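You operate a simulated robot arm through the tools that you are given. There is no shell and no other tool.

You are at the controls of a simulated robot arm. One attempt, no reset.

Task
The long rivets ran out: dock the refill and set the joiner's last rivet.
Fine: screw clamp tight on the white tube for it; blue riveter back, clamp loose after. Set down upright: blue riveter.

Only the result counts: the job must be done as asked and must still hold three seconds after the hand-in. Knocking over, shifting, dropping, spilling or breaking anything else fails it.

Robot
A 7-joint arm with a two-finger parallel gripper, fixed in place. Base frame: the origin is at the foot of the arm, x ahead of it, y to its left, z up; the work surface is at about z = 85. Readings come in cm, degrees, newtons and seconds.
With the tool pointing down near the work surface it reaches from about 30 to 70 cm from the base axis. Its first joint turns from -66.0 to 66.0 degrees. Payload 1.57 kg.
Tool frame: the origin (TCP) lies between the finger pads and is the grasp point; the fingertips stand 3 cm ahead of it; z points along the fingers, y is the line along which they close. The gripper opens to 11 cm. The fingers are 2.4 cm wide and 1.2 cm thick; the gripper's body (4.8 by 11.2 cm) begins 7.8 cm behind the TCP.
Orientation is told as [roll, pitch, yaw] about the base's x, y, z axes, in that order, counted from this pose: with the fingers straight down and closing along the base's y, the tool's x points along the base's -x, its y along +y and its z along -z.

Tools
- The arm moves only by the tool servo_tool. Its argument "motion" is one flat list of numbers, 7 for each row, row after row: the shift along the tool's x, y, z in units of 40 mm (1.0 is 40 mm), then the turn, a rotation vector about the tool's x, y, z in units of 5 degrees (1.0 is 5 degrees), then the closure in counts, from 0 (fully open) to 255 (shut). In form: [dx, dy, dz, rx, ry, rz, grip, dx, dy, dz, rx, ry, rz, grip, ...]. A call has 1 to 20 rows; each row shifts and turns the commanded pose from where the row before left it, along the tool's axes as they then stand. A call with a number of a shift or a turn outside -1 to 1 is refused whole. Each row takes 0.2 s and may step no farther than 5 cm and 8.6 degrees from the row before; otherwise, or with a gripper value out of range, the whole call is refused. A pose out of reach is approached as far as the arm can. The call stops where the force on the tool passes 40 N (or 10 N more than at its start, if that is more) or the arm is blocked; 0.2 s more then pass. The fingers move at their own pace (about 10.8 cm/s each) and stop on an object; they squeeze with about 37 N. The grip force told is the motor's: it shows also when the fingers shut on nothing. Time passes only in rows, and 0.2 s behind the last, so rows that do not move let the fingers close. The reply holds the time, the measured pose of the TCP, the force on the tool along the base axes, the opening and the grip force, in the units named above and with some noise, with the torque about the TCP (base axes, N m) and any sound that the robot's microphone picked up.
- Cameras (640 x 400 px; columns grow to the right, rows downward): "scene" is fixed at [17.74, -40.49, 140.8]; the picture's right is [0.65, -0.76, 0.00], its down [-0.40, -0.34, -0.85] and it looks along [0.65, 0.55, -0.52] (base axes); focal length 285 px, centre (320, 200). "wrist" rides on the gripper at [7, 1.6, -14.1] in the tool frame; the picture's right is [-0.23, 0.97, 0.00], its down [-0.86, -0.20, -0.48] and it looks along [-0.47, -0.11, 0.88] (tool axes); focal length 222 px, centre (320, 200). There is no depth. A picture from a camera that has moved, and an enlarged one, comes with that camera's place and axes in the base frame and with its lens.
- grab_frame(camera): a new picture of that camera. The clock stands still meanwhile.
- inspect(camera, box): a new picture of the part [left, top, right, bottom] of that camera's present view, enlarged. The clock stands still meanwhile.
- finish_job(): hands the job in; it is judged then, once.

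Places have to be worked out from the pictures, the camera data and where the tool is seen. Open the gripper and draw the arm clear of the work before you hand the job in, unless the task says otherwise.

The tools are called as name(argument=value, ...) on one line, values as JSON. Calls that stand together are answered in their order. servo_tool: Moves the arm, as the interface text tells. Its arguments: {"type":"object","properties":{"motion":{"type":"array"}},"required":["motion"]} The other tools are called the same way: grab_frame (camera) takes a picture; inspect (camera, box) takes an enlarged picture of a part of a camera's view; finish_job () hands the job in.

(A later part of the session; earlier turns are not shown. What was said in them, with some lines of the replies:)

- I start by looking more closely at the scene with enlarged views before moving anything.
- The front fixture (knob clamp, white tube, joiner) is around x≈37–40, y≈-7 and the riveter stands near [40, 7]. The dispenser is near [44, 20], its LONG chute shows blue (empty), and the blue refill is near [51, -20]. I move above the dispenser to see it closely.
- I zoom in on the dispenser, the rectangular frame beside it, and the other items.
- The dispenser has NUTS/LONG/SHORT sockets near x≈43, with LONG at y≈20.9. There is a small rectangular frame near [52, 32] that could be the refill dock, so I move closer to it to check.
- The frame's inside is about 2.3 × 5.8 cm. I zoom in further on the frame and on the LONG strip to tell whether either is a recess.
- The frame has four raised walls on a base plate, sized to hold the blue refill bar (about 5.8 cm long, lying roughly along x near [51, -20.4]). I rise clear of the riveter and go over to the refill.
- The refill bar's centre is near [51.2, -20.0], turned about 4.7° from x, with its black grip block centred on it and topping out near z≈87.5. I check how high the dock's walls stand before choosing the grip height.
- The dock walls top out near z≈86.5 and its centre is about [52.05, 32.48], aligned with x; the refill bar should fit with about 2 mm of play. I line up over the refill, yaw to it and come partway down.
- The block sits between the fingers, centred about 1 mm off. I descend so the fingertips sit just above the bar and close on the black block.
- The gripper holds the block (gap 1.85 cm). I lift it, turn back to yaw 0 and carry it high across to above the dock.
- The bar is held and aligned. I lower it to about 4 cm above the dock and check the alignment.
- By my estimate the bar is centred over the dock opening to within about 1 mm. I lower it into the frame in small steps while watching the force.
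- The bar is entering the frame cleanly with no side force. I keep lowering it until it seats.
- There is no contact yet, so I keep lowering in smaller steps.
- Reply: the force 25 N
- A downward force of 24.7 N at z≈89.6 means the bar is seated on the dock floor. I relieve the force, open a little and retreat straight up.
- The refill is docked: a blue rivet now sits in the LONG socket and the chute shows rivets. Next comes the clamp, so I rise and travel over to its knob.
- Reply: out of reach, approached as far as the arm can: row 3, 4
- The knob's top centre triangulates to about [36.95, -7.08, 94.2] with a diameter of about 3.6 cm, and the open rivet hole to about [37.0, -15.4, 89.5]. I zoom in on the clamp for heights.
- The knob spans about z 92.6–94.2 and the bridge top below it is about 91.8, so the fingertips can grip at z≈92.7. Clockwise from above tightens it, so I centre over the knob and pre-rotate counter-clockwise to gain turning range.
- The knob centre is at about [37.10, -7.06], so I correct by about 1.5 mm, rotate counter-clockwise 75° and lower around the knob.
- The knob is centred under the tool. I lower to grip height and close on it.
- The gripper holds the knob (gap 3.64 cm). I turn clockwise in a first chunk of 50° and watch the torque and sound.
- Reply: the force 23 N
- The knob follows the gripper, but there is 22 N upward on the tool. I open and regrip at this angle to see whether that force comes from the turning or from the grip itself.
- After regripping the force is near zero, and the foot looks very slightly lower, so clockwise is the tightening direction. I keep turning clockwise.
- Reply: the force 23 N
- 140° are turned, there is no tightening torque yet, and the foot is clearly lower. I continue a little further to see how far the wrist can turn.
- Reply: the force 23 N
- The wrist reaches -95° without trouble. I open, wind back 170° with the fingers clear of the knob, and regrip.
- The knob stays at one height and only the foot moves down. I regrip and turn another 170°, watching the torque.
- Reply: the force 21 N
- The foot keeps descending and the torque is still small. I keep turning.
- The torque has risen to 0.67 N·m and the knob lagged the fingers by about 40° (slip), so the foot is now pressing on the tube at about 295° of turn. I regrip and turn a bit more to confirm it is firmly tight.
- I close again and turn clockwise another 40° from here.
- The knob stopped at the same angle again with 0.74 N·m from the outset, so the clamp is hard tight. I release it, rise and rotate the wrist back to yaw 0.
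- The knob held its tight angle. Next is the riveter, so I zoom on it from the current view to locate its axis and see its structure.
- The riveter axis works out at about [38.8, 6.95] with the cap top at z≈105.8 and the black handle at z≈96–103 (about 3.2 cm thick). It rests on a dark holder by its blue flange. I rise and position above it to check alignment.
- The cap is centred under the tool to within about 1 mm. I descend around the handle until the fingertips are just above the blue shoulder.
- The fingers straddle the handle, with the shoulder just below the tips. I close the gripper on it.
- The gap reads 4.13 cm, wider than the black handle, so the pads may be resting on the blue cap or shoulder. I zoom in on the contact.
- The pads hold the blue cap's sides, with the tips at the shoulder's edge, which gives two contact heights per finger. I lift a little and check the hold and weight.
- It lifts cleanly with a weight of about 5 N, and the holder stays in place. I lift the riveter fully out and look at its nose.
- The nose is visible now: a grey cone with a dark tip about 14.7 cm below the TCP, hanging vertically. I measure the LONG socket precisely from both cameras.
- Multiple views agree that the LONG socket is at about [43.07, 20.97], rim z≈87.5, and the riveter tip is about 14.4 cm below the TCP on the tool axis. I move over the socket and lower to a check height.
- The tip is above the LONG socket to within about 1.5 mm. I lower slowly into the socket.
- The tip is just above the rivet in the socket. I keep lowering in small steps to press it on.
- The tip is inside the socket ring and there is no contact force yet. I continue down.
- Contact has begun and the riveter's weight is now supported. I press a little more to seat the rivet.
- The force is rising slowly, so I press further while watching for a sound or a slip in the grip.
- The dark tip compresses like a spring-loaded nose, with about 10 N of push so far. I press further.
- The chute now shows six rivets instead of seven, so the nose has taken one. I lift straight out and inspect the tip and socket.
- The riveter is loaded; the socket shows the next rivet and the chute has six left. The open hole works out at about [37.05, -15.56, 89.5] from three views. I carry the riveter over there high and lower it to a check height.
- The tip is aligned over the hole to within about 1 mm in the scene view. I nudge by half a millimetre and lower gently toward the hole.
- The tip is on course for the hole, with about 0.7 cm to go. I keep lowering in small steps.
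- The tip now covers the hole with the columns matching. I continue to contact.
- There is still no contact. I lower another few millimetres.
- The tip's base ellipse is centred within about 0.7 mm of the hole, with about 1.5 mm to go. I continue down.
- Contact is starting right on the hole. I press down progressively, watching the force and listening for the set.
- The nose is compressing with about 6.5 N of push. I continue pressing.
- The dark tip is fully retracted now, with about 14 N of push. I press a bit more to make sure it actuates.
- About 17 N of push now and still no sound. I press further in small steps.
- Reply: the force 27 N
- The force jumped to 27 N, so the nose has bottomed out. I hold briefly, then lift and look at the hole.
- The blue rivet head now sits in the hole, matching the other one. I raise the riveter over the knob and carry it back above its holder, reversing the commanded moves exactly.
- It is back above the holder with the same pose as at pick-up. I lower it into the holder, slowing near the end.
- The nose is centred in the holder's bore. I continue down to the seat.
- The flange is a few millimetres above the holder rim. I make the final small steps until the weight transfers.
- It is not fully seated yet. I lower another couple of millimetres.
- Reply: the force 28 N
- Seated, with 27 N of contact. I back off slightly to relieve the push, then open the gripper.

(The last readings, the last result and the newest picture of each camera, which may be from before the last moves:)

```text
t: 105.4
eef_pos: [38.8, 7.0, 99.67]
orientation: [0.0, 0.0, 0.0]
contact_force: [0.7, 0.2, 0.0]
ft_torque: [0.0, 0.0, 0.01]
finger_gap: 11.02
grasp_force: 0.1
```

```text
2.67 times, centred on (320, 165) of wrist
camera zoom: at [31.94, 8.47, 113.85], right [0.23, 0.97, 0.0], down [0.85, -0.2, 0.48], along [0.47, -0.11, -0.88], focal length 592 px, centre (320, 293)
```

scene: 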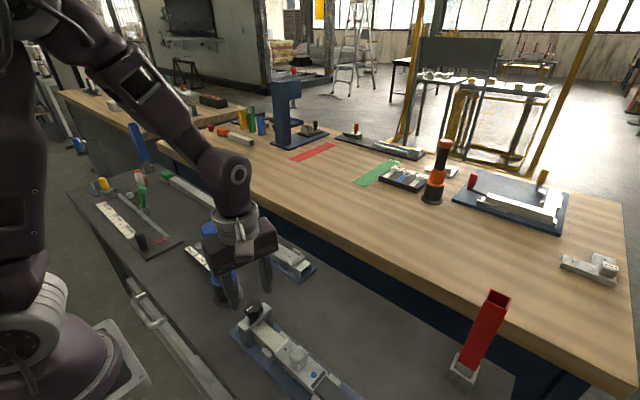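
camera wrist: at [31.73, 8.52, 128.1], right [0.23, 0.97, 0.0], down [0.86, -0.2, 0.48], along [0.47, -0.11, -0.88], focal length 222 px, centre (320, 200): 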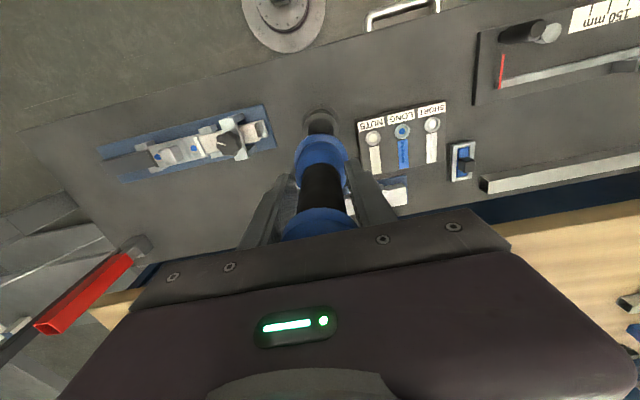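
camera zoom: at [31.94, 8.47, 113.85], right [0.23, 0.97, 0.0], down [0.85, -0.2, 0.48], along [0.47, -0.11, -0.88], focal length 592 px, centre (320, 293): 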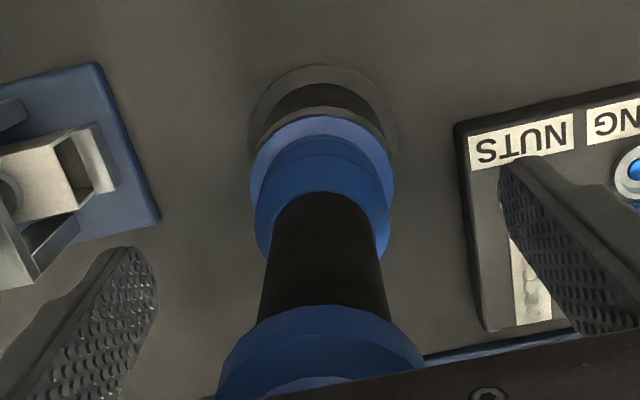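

The riveter stands in its holder and is released. I rise straight up clear of the cap and check.

servo_tool(motion=[0, 0, -0.4, 0, 0, 0, 0, 0, 0, -0.8, 0, 0, 0, 0, 0, 0, -0.8, 0, 0, 0, 0, 0, 0, -0.8, 0, 0, 0, 0, 0, 0, -0.8, 0, 0, 0, 0])

inspect(camera="scene", box=[180, 215, 300, 345])

inspect(camera="wrist", box=[220, 90, 420, 215])

inspect(camera="scene", box=[195, 225, 255, 305])

```text
t: 106.6
eef_pos: [38.81, 6.96, 114.18]
orientation: [0.0, 0.0, -0.2]
contact_force: [0.2, -0.4, 0.1]
ft_torque: [-0.03, -0.02, 0.01]
finger_gap: 11.02
grasp_force: 0.0
```

```text
3.08 times, centred on (240, 280) of scene
camera zoom: at [17.74, -40.49, 140.8], right [0.65, -0.76, 0.0], down [-0.4, -0.34, -0.85], along [0.65, 0.55, -0.52], focal length 877 px, centre (566, -46)
```

zoom: 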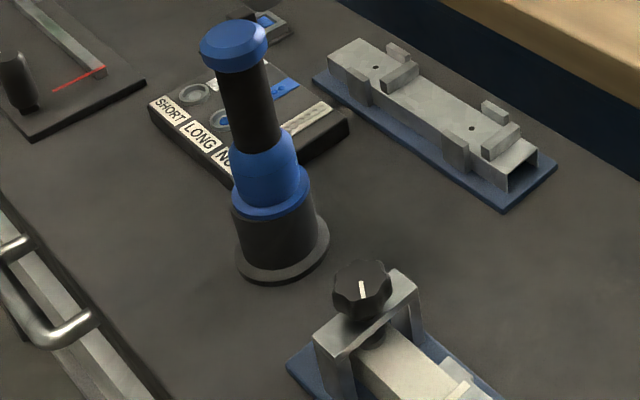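

```text
3.20 times, centred on (320, 152) of wrist
camera zoom: at [31.93, 8.48, 128.29], right [0.23, 0.97, 0.0], down [0.85, -0.2, 0.48], along [0.47, -0.11, -0.88], focal length 711 px, centre (320, 352)
```

zoom: 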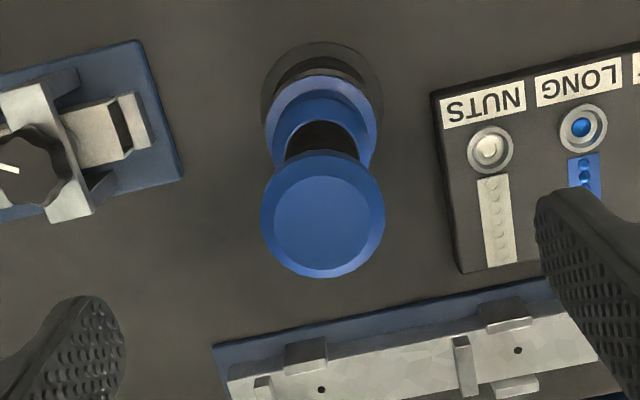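

```text
5.00 times, centred on (225, 265) of scene
camera zoom: at [17.74, -40.49, 140.8], right [0.65, -0.76, 0.0], down [-0.4, -0.34, -0.85], along [0.65, 0.55, -0.52], focal length 1425 px, centre (795, -125)
```

zoom: 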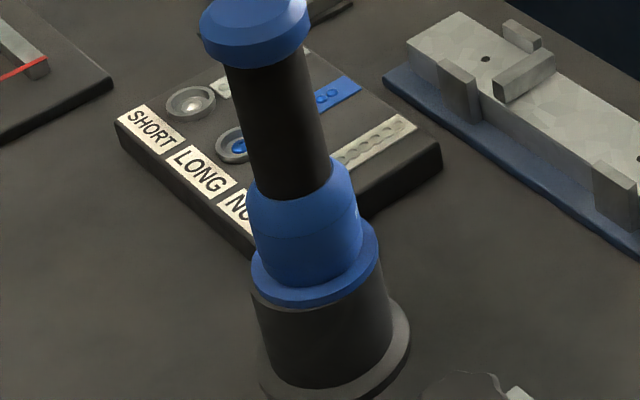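

The riveter is back upright as it was. Now I go to loosen the clamp: back over the knob, wrist rotated to -95° for a full counter-clockwise sweep.

servo_tool(motion=[0.113, -0.8756, 0, 0, 0, 0, 128, 0.113, -0.8756, 0, 0, 0, 0, 128, 0.113, -0.8756, 0, 0, 0, 0, 128, 0.113, -0.8756, 0, 0, 0, 0, 128, 0, 0, 0.9, 0, 0, 0, 128, 0, 0, 0.9, 0, 0, 0, 128, 0, 0, 0.9, 0, 0, 0, 128, 0, 0, 0.85, 0, 0, 0, 128, 0, 0, 0, 0, 0, 0, 128])

servo_tool(motion=[0, 0, 0, 0, 0, 1, 128, 0, 0, 0, 0, 0, 1, 128, 0, 0, 0, 0, 0, 1, 128, 0, 0, 0, 0, 0, 1, 128, 0, 0, 0, 0, 0, 1, 128, 0, 0, 0, 0, 0, 1, 128, 0, 0, 0, 0, 0, 1, 128, 0, 0, 0, 0, 0, 1, 128, 0, 0, 0, 0, 0, 1, 128, 0, 0, 0, 0, 0, 1, 128, 0, 0, 0, 0, 0, 1, 128, 0, 0, 0, 0, 0, 1, 128, 0, 0, 0, 0, 0, 1, 128, 0, 0, 0, 0, 0, 1, 128, 0, 0, 0, 0, 0, 1, 128, 0, 0, 0, 0, 0, 1, 128, 0, 0, 0, 0, 0, 1, 128, 0, 0, 0, 0, 0, 1, 128, 0, 0, 0, 0, 0, 1, 128, 0, 0, 0, 0, 0, 0, 128])

inspect(camera="wrist", box=[220, 110, 420, 235])

```text
t: 108.6
eef_pos: [36.98, -7.03, 99.96]
orientation: [0.0, 0.0, -0.1]
contact_force: [0.1, -1.0, -0.7]
ft_torque: [0.0, 0.0, 0.02]
finger_gap: 5.49
grasp_force: 0.1
```

```text
t: 112.8
eef_pos: [37.04, -7.06, 99.9]
orientation: [0.1, 0.0, -95.1]
contact_force: [-0.2, 0.8, -0.7]
ft_torque: [0.02, 0.0, -0.01]
finger_gap: 5.48
grasp_force: 0.1
```

```text
3.20 times, centred on (320, 172) of wrist
camera zoom: at [39.37, -0.37, 114.05], right [0.95, -0.31, 0.0], down [-0.28, -0.83, 0.48], along [-0.15, -0.45, -0.88], focal length 711 px, centre (320, 288)
```

zoom: 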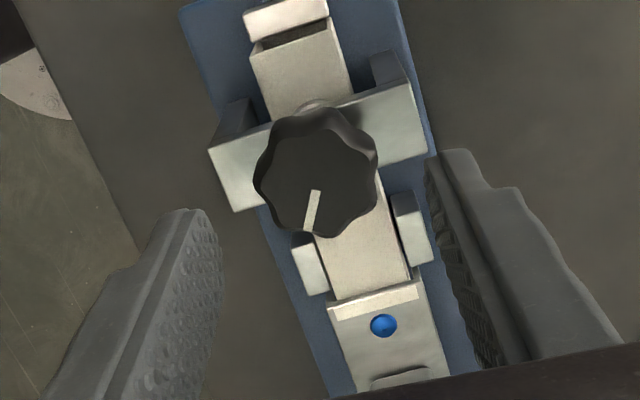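

The knob is centred. I lower around it, grip, and turn counter-clockwise.

servo_tool(motion=[0, 0, 0.5, 0, 0, 0, 128, 0, 0, 0.4, 0, 0, 0, 128, 0, 0, 0.15, 0, 0, 0, 128, 0, 0, 0, 0, 0, 0, 255, 0, 0, 0, 0, 0, 0, 255, 0, 0, 0, 0, 0, 0, 255, 0, 0, 0, 0, 0, -1, 255, 0, 0, 0, 0, 0, -1, 255, 0, 0, 0, 0, 0, -1, 255])

servo_tool(motion=[0, 0, 0, 0, 0, -1, 255, 0, 0, 0, 0, 0, -1, 255, 0, 0, 0, 0, 0, -1, 255, 0, 0, 0, 0, 0, -1, 255, 0, 0, 0, 0, 0, -1, 255, 0, 0, 0, 0, 0, -1, 255, 0, 0, 0, 0, 0, -1, 255, 0, 0, 0, 0, 0, -1, 255, 0, 0, 0, 0, 0, -1, 255, 0, 0, 0, 0, 0, -1, 255])

inspect(camera="wrist", box=[220, 110, 420, 235])

inspect(camera="scene", box=[225, 290, 305, 345])

```text
t: 114.8
eef_pos: [37.1, -7.06, 95.61]
orientation: [-0.1, 0.0, -80.0]
contact_force: [5.4, -1.6, -11.9]
ft_torque: [0.1, -0.19, -0.05]
finger_gap: 3.63
grasp_force: 43.0
```

```text
t: 117.0
eef_pos: [37.18, -7.12, 95.68]
orientation: [0.1, 0.0, -29.9]
contact_force: [11.1, 7.6, -15.4]
ft_torque: [0.12, -0.53, 0.01]
finger_gap: 3.69
grasp_force: 42.7
```

```text
3.20 times, centred on (320, 172) of wrist
camera zoom: at [31.94, -2.26, 109.84], right [0.68, 0.73, 0.0], down [0.64, -0.6, 0.48], along [0.35, -0.33, -0.88], focal length 711 px, centre (320, 288)
```

zoom: 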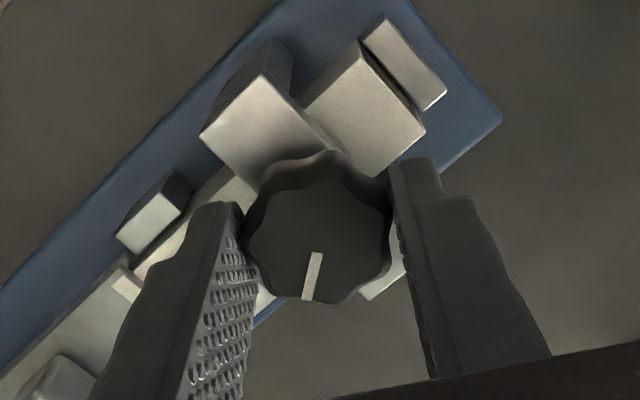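

```text
7.27 times, centred on (265, 318) of scene
camera zoom: at [17.79, -40.47, 140.8], right [0.65, -0.76, 0.0], down [-0.4, -0.34, -0.85], along [0.65, 0.55, -0.52], focal length 2072 px, centre (720, -654)
```

zoom: 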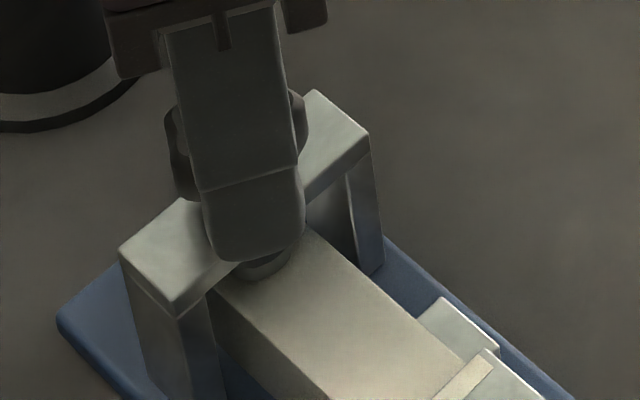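

The knob follows counter-clockwise with no slip. I continue to +75°, then open and rewind for a second stroke.

servo_tool(motion=[0, 0, 0, 0, 0, -1, 255, 0, 0, 0, 0, 0, -1, 255, 0, 0, 0, 0, 0, -1, 255, 0, 0, 0, 0, 0, -1, 255, 0, 0, 0, 0, 0, -1, 255, 0, 0, 0, 0, 0, -1, 255, 0, 0, 0, 0, 0, -1, 255, 0, 0, 0, 0, 0, -1, 255, 0, 0, 0, 0, 0, -1, 255, 0, 0, 0, 0, 0, -1, 255])

servo_tool(motion=[0, 0, 0, 0, 0, -1, 255, 0, 0, 0, 0, 0, -1, 255, 0, 0, 0, 0, 0, -1, 255, 0, 0, 0, 0, 0, -1, 255, 0, 0, 0, 0, 0, -1, 255, 0, 0, 0, 0, 0, -1, 255, 0, 0, 0, 0, 0, -1, 255, 0, 0, 0, 0, 0, -1, 255, 0, 0, 0, 0, 0, -1, 255, 0, 0, 0, 0, 0, -1, 255, 0, 0, 0, 0, 0, -1, 255])

inspect(camera="scene", box=[225, 290, 305, 345])

```text
t: 119.1
eef_pos: [37.04, -6.99, 95.74]
orientation: [-0.1, -0.1, 16.6]
contact_force: [2.1, 9.9, -1.0]
ft_torque: [0.37, 0.07, -0.06]
finger_gap: 3.63
grasp_force: 42.7
stopped in row 10: the force on the tool passed its limit at 42 N (the readings are from after the stop); the commanded pose is now the measured one
```

```text
t: 121.5
eef_pos: [37.0, -6.96, 95.71]
orientation: [0.0, 0.1, 71.7]
contact_force: [-9.7, 28.4, -4.5]
ft_torque: [0.87, 0.01, -0.04]
finger_gap: 3.67
grasp_force: 42.9
```

```text
7.27 times, centred on (265, 318) of scene
camera zoom: at [17.72, -40.42, 140.82], right [0.65, -0.76, 0.0], down [-0.4, -0.34, -0.85], along [0.65, 0.55, -0.52], focal length 2072 px, centre (720, -654)
```

zoom: 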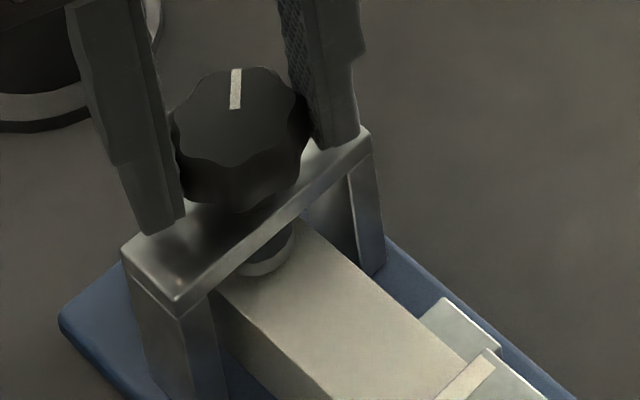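

165° turned back, and the foot has lifted. I open, check that the fixture is unmoved, and rewind the wrist.

servo_tool(motion=[0, 0, 0, 0, 0, 0, 128, 0, 0, 0, 0, 0, 0, 128, 0, 0, 0, 0, 0, 0, 128])

inspect(camera="scene", box=[225, 290, 305, 345])

inspect(camera="wrist", box=[220, 110, 420, 235])

```text
t: 122.3
eef_pos: [37.17, -7.16, 95.78]
orientation: [0.0, -0.1, 71.6]
contact_force: [0.7, -0.2, -0.9]
ft_torque: [-0.03, 0.03, -0.03]
finger_gap: 5.48
grasp_force: 0.0
```

```text
7.27 times, centred on (265, 318) of scene
camera zoom: at [17.74, -40.49, 140.8], right [0.65, -0.76, 0.0], down [-0.4, -0.34, -0.85], along [0.65, 0.55, -0.52], focal length 2072 px, centre (720, -654)
```

zoom: 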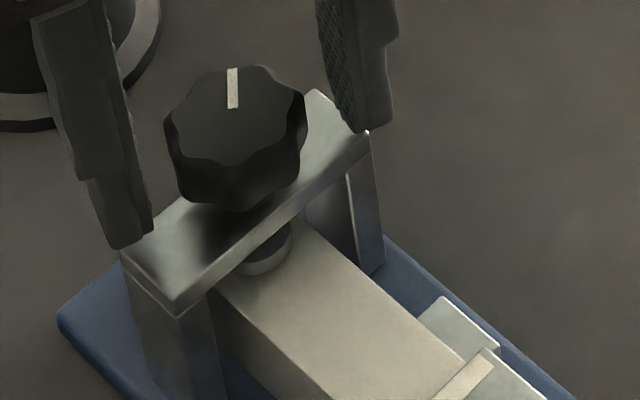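

```text
3.20 times, centred on (320, 172) of wrist
camera zoom: at [33.39, -13.26, 109.85], right [-0.85, 0.52, 0.0], down [0.46, 0.75, 0.48], along [0.25, 0.41, -0.88], focal length 711 px, centre (320, 288)
```

zoom: 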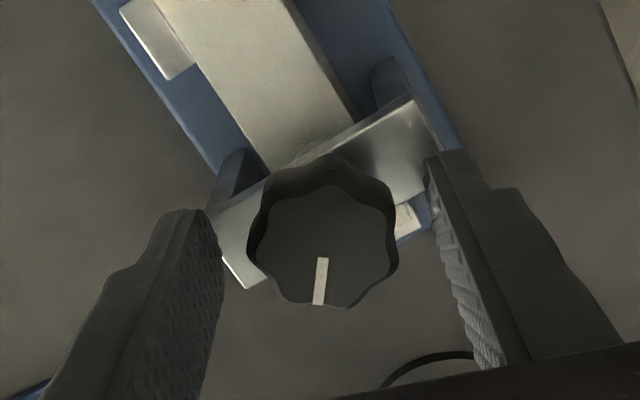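

The fixture hasn't moved and the foot is partly raised. The knob sits about 2 mm off my tool axis in +y, so I correct that while rewinding.

servo_tool(motion=[-0.042, -0.007, 0, 0, 0, 0, 128, 0, 0, 0, 0, 0, 1, 128, 0, 0, 0, 0, 0, 1, 128, 0, 0, 0, 0, 0, 1, 128, 0, 0, 0, 0, 0, 1, 128, 0, 0, 0, 0, 0, 1, 128, 0, 0, 0, 0, 0, 1, 128, 0, 0, 0, 0, 0, 1, 128, 0, 0, 0, 0, 0, 1, 128, 0, 0, 0, 0, 0, 1, 128, 0, 0, 0, 0, 0, 1, 128, 0, 0, 0, 0, 0, 1, 128, 0, 0, 0, 0, 0, 1, 128, 0, 0, 0, 0, 0, 1, 128, 0, 0, 0, 0, 0, 1, 128, 0, 0, 0, 0, 0, 1, 128, 0, 0, 0, 0, 0, 1, 128])

servo_tool(motion=[0, 0, 0, 0, 0, 1, 128, 0, 0, 0, 0, 0, 1, 128, 0, 0, 0, 0, 0, 1, 128, 0, 0, 0, 0, 0, 1, 128, 0, 0, 0, 0, 0, 1, 128, 0, 0, 0, 0, 0, 1, 128, 0, 0, 0, 0, 0, 1, 128, 0, 0, 0, 0, 0, 1, 128, 0, 0, 0, 0, 0, 1, 128, 0, 0, 0, 0, 0, 1, 128, 0, 0, 0, 0, 0, 1, 128, 0, 0, 0, 0, 0, 1, 128, 0, 0, 0, 0, 0, 1, 128, 0, 0, 0, 0, 0, 1, 128, 0, 0, 0, 0, 0, 1, 128, 0, 0, 0, 0, 0, 1, 128, 0, 0, 0, 0, 0, 1, 128, 0, 0, 0, 0, 0, 0, 128])

inspect(camera="wrist", box=[220, 110, 420, 235])

```text
t: 125.9
eef_pos: [37.18, -6.87, 95.82]
orientation: [0.0, -0.2, -8.5]
contact_force: [-0.6, 0.0, 0.1]
ft_torque: [0.01, 0.0, -0.01]
finger_gap: 5.5
grasp_force: 0.0
```

```text
t: 129.7
eef_pos: [37.14, -6.81, 95.72]
orientation: [0.1, 0.0, -93.6]
contact_force: [0.4, 0.4, 0.5]
ft_torque: [0.0, 0.0, 0.0]
finger_gap: 5.46
grasp_force: 0.1
```

```text
3.20 times, centred on (320, 172) of wrist
camera zoom: at [39.24, -0.13, 109.85], right [0.96, -0.29, 0.0], down [-0.25, -0.84, 0.48], along [-0.14, -0.46, -0.88], focal length 711 px, centre (320, 288)
```

zoom: 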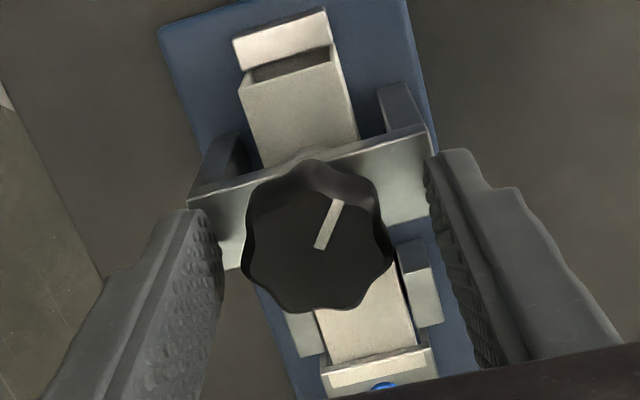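

From the two opposite views the true offset is tiny, so I undo most of that correction. Then I grip and turn counter-clockwise again.

servo_tool(motion=[-0.028, -0.013, 0, 0, 0, 0, 128, 0, 0, 0, 0, 0, 0, 255, 0, 0, 0, 0, 0, 0, 255, 0, 0, 0, 0, 0, 0, 255, 0, 0, 0, 0, 0, -1, 255, 0, 0, 0, 0, 0, -1, 255, 0, 0, 0, 0, 0, -1, 255, 0, 0, 0, 0, 0, -1, 255, 0, 0, 0, 0, 0, -1, 255, 0, 0, 0, 0, 0, -1, 255, 0, 0, 0, 0, 0, -1, 255, 0, 0, 0, 0, 0, -1, 255, 0, 0, 0, 0, 0, -1, 255, 0, 0, 0, 0, 0, -1, 255])

servo_tool(motion=[0, 0, 0, 0, 0, -1, 255, 0, 0, 0, 0, 0, -1, 255, 0, 0, 0, 0, 0, -1, 255, 0, 0, 0, 0, 0, -1, 255, 0, 0, 0, 0, 0, -1, 255, 0, 0, 0, 0, 0, -1, 255, 0, 0, 0, 0, 0, -1, 255, 0, 0, 0, 0, 0, -1, 255])

inspect(camera="wrist", box=[220, 110, 420, 235])

inspect(camera="scene", box=[225, 290, 305, 345])

```text
t: 132.7
eef_pos: [36.93, -7.0, 95.78]
orientation: [0.1, 0.2, -43.4]
contact_force: [-21.2, -5.9, -14.8]
ft_torque: [0.42, 0.98, 0.0]
finger_gap: 3.59
grasp_force: 43.6
```

```text
t: 134.5
eef_pos: [36.94, -7.07, 95.68]
orientation: [0.0, 0.1, -3.4]
contact_force: [-18.8, -0.4, -18.7]
ft_torque: [0.01, 1.04, -0.04]
finger_gap: 3.61
grasp_force: 43.2
```

```text
3.20 times, centred on (320, 172) of wrist
camera zoom: at [30.23, -5.08, 109.86], right [0.28, 0.96, 0.0], down [0.84, -0.25, 0.48], along [0.46, -0.13, -0.88], focal length 711 px, centre (320, 288)
```

zoom: 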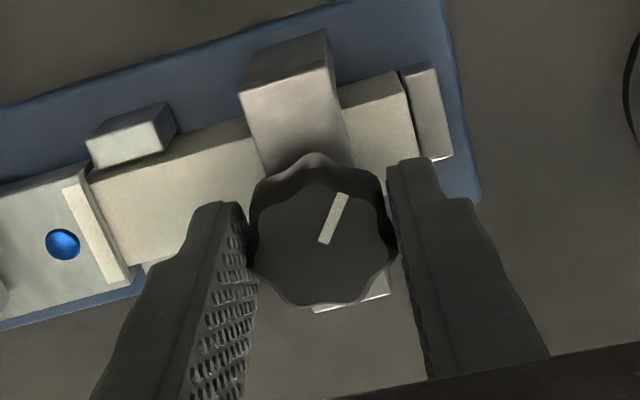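

```text
7.27 times, centred on (265, 318) of scene
camera zoom: at [17.72, -40.5, 140.8], right [0.65, -0.76, 0.0], down [-0.4, -0.34, -0.85], along [0.65, 0.55, -0.52], focal length 2072 px, centre (720, -654)
```

zoom: 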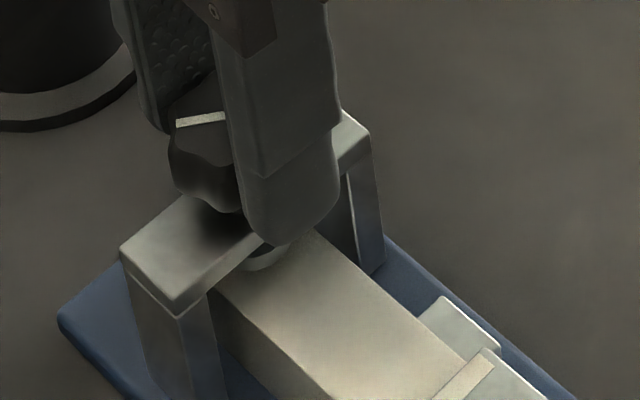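

255° undone so far, with the marker about 30° short of its original position. I turn another 30°.

servo_tool(motion=[0, 0, 0, 0, 0, -1, 255, 0, 0, 0, 0, 0, -1, 255, 0, 0, 0, 0, 0, -1, 255, 0, 0, 0, 0, 0, -1, 255, 0, 0, 0, 0, 0, -1, 255, 0, 0, 0, 0, 0, -1, 255])

servo_tool(motion=[0, 0, 0, 0, 0, 0, 128, 0, 0, 0, 0, 0, 0, 128, 0, 0, 0, 0, 0, 0, 128])

inspect(camera="wrist", box=[220, 110, 420, 235])

inspect(camera="scene", box=[225, 290, 305, 345])

```text
t: 135.9
eef_pos: [36.98, -7.0, 95.73]
orientation: [0.0, 0.0, 26.6]
contact_force: [-16.7, 1.7, 3.5]
ft_torque: [-0.31, 1.3, 0.01]
finger_gap: 3.62
grasp_force: 42.3
```

```text
t: 136.7
eef_pos: [37.09, -7.03, 95.72]
orientation: [0.0, -0.2, 26.6]
contact_force: [0.6, -0.3, -1.1]
ft_torque: [0.03, 0.05, -0.03]
finger_gap: 5.49
grasp_force: 0.0
```

```text
3.20 times, centred on (320, 172) of wrist
camera zoom: at [30.2, -8.76, 109.82], right [-0.23, 0.97, 0.0], down [0.85, 0.2, 0.48], along [0.47, 0.11, -0.88], focal length 711 px, centre (320, 288)
```

zoom: 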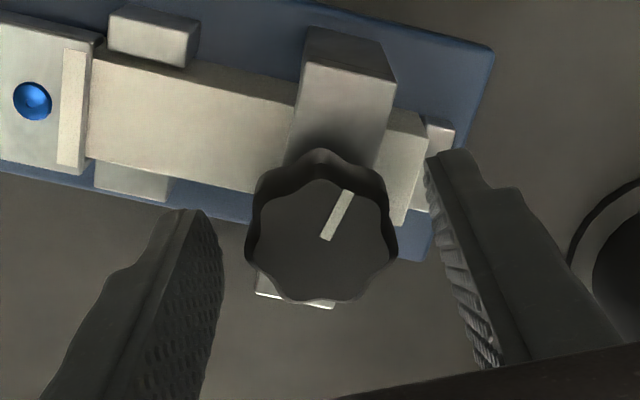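

```text
7.27 times, centred on (265, 318) of scene
camera zoom: at [17.74, -40.49, 140.8], right [0.65, -0.76, 0.0], down [-0.4, -0.34, -0.85], along [0.65, 0.55, -0.52], focal length 2072 px, centre (720, -654)
```

zoom: 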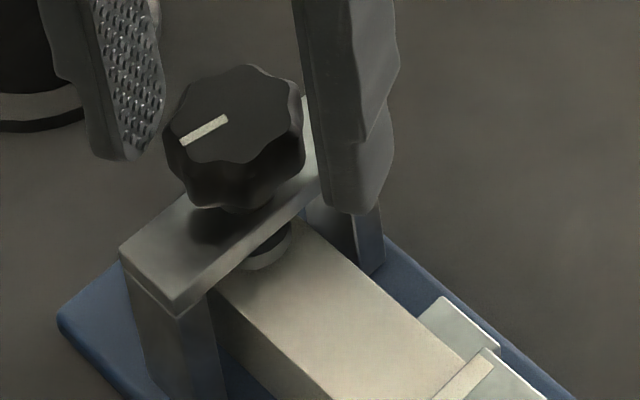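

The marker is within about 5° of where it began and the foot is up, so the clamp is loose. I add one small 10° turn so it is at least as loose as at the start.

servo_tool(motion=[0, 0, 0, 0, 0, 0, 255, 0, 0, 0, 0, 0, 0, 255, 0, 0, 0, 0, 0, 0, 255, 0, 0, 0, 0, 0, -1, 255, 0, 0, 0, 0, 0, -1, 255, 0, 0, 0, 0, 0, 0, 255])

servo_tool(motion=[0, 0, 0, 0, 0, 0, 128, 0, 0, 0, 0, 0, 0, 128, 0, 0, -0.5, 0, 0, 0, 128, 0, 0, -0.9, 0, 0, 0, 128, 0, 0, -0.9, 0, 0, 0, 128, 0, 0, -0.9, 0, 0, 0, 128, 0, 0, -0.9, 0, 0, 0, 128])

inspect(camera="scene", box=[225, 290, 305, 345])

grab_frame(camera="wrist")

```text
t: 138.1
eef_pos: [37.04, -6.95, 95.7]
orientation: [0.0, -0.1, 36.6]
contact_force: [-8.3, 9.5, -9.7]
ft_torque: [0.61, -0.59, 0.03]
finger_gap: 3.65
grasp_force: 42.7
```

```text
t: 139.7
eef_pos: [37.09, -7.03, 112.4]
orientation: [-0.1, 0.0, 36.6]
contact_force: [-0.6, 0.6, -1.0]
ft_torque: [-0.02, -0.01, -0.01]
finger_gap: 5.5
grasp_force: 0.0
```

```text
7.27 times, centred on (265, 318) of scene
camera zoom: at [17.74, -40.49, 140.8], right [0.65, -0.76, 0.0], down [-0.4, -0.34, -0.85], along [0.65, 0.55, -0.52], focal length 2072 px, centre (720, -654)
```

zoom: 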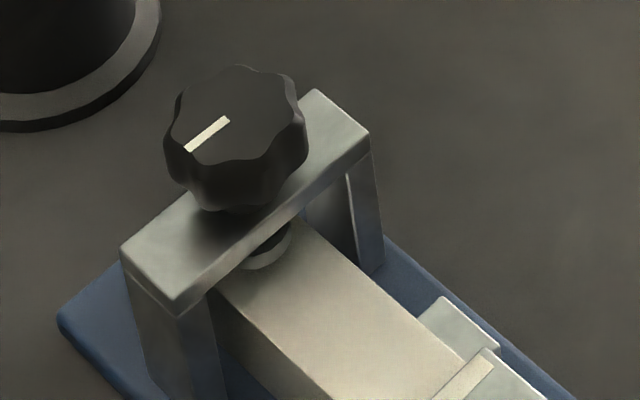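

```text
taken
camera wrist: at [30.54, -9.95, 126.36], right [-0.4, 0.92, 0.0], down [0.8, 0.35, 0.48], along [0.44, 0.19, -0.88], focal length 222 px, centre (320, 200)
```

wrist: 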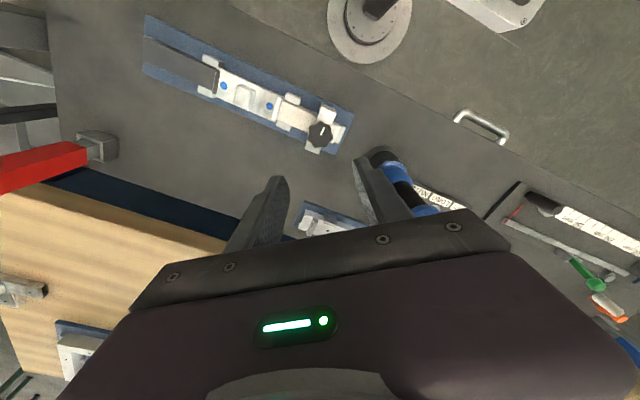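

The marker is exactly where it started, so the clamp is loose. I rise, rotate the wrist back and open the gripper to clear the work.

servo_tool(motion=[0, 0, -0.9, 0, 0, 0, 128, 0, 0, -0.9, 0, 0, 0, 128, 0, 0, -0.9, 0, 0, 0.5, 128, 0, 0, -0.3, 0, 0, 1, 128, 0, 0, 0, 0, 0, 1, 128, 0, 0, 0, 0, 0, 1, 128, 0, 0, 0, 0, 0, 1, 128, 0, 0, 0, 0, 0, 1, 128, 0, 0, 0, 0, 0, 1, 128, 0, 0, 0, 0, 0, 0.82, 0, 0, 0, 0, 0, 0, 0, 0, 0, 0, 0, 0, 0, 0, 0])

grab_frame(camera="scene")

grab_frame(camera="wrist")

inspect(camera="scene", box=[160, 200, 400, 400])

inspect(camera="scene", box=[180, 200, 300, 300])

inspect(camera="scene", box=[220, 290, 380, 400])

```text
t: 142.3
eef_pos: [36.99, -7.04, 124.09]
orientation: [-0.1, -0.2, 0.0]
contact_force: [-0.4, -0.2, -0.2]
ft_torque: [0.01, 0.0, 0.03]
finger_gap: 10.99
grasp_force: 0.0
```

```text
taken
```

scene: 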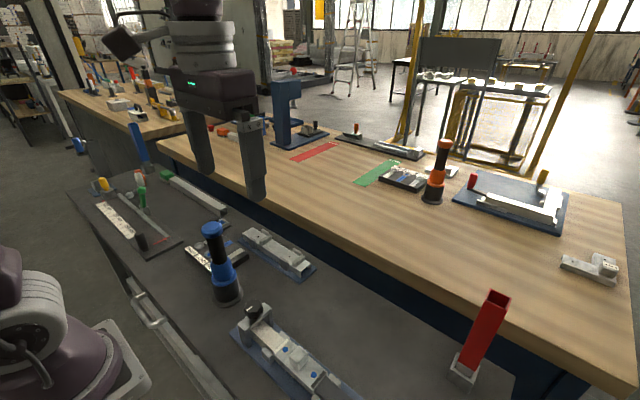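

```text
taken
camera wrist: at [30.12, -5.5, 138.25], right [0.23, 0.97, 0.0], down [0.85, -0.2, 0.48], along [0.47, -0.11, -0.88], focal length 222 px, centre (320, 200)
```

wrist: 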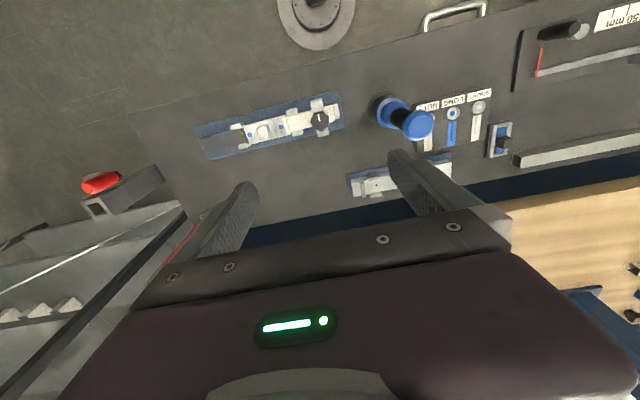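

```text
2.00 times, centred on (280, 300) of scene
camera zoom: at [17.74, -40.49, 140.8], right [0.65, -0.76, 0.0], down [-0.4, -0.34, -0.85], along [0.65, 0.55, -0.52], focal length 570 px, centre (400, 0)
```

zoom: 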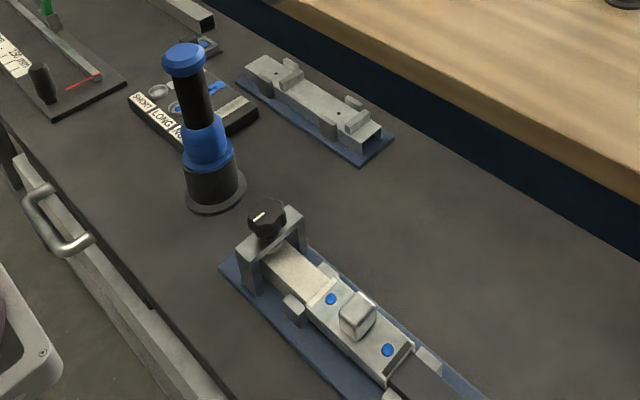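

```text
4.00 times, centred on (240, 250) of scene
camera zoom: at [17.74, -40.49, 140.8], right [0.65, -0.76, 0.0], down [-0.4, -0.34, -0.85], along [0.65, 0.55, -0.52], focal length 1140 px, centre (640, 0)
```

zoom: 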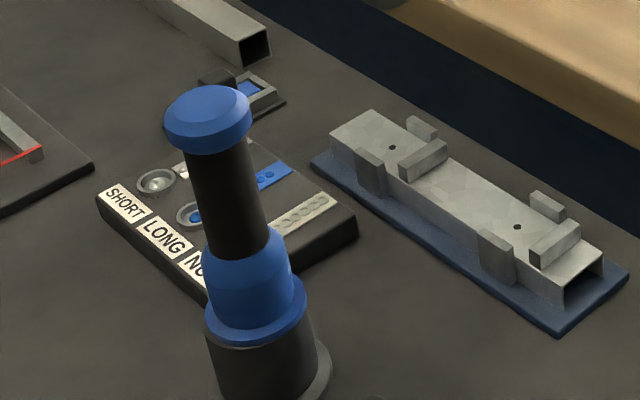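

```text
3.64 times, centred on (300, 345) of scene
camera zoom: at [17.74, -40.49, 140.8], right [0.65, -0.76, 0.0], down [-0.4, -0.34, -0.85], along [0.65, 0.55, -0.52], focal length 1036 px, centre (393, -327)
```

zoom: 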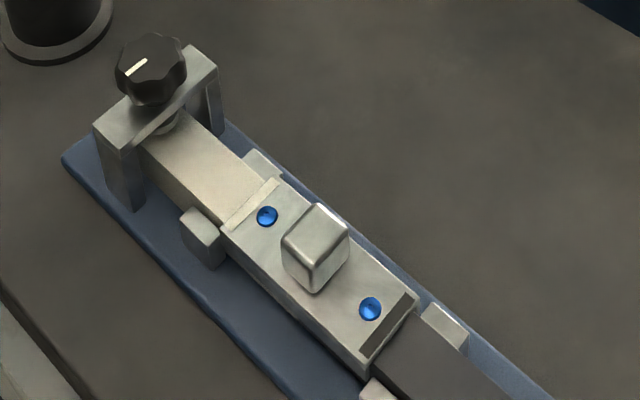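

Everything checks out: the refill is docked, both blue rivets are in the joiner, and the riveter is upright in its holder. The clamp is back in its loose position, nothing else has moved, and the arm is clear with the gripper open. I hand the job in.

finish_job()

```text
The job is handed in.
```

The long-rivet refill is docked and the joiner's last rivet is set. The job is handed in; I haven't seen the judge's result.

- **Refill:** it sits in the dock beside the dispenser, and the LONG chute filled with rivets as soon as it went in.
- **Clamp:** I tightened it on the white tube before riveting, until the knob hit a hard stop. Afterwards I turned it back until its marker was where it started, so it is loose again.
- **Rivet:** I loaded one long rivet from the LONG socket and pressed it into the open hole. Its blue head now matches the other rivet on the joiner.
- **Riveter:** the blue riveter is upright in its holder, as it was.

In the final pictures the other items look unmoved. The arm is raised clear with the gripper open.
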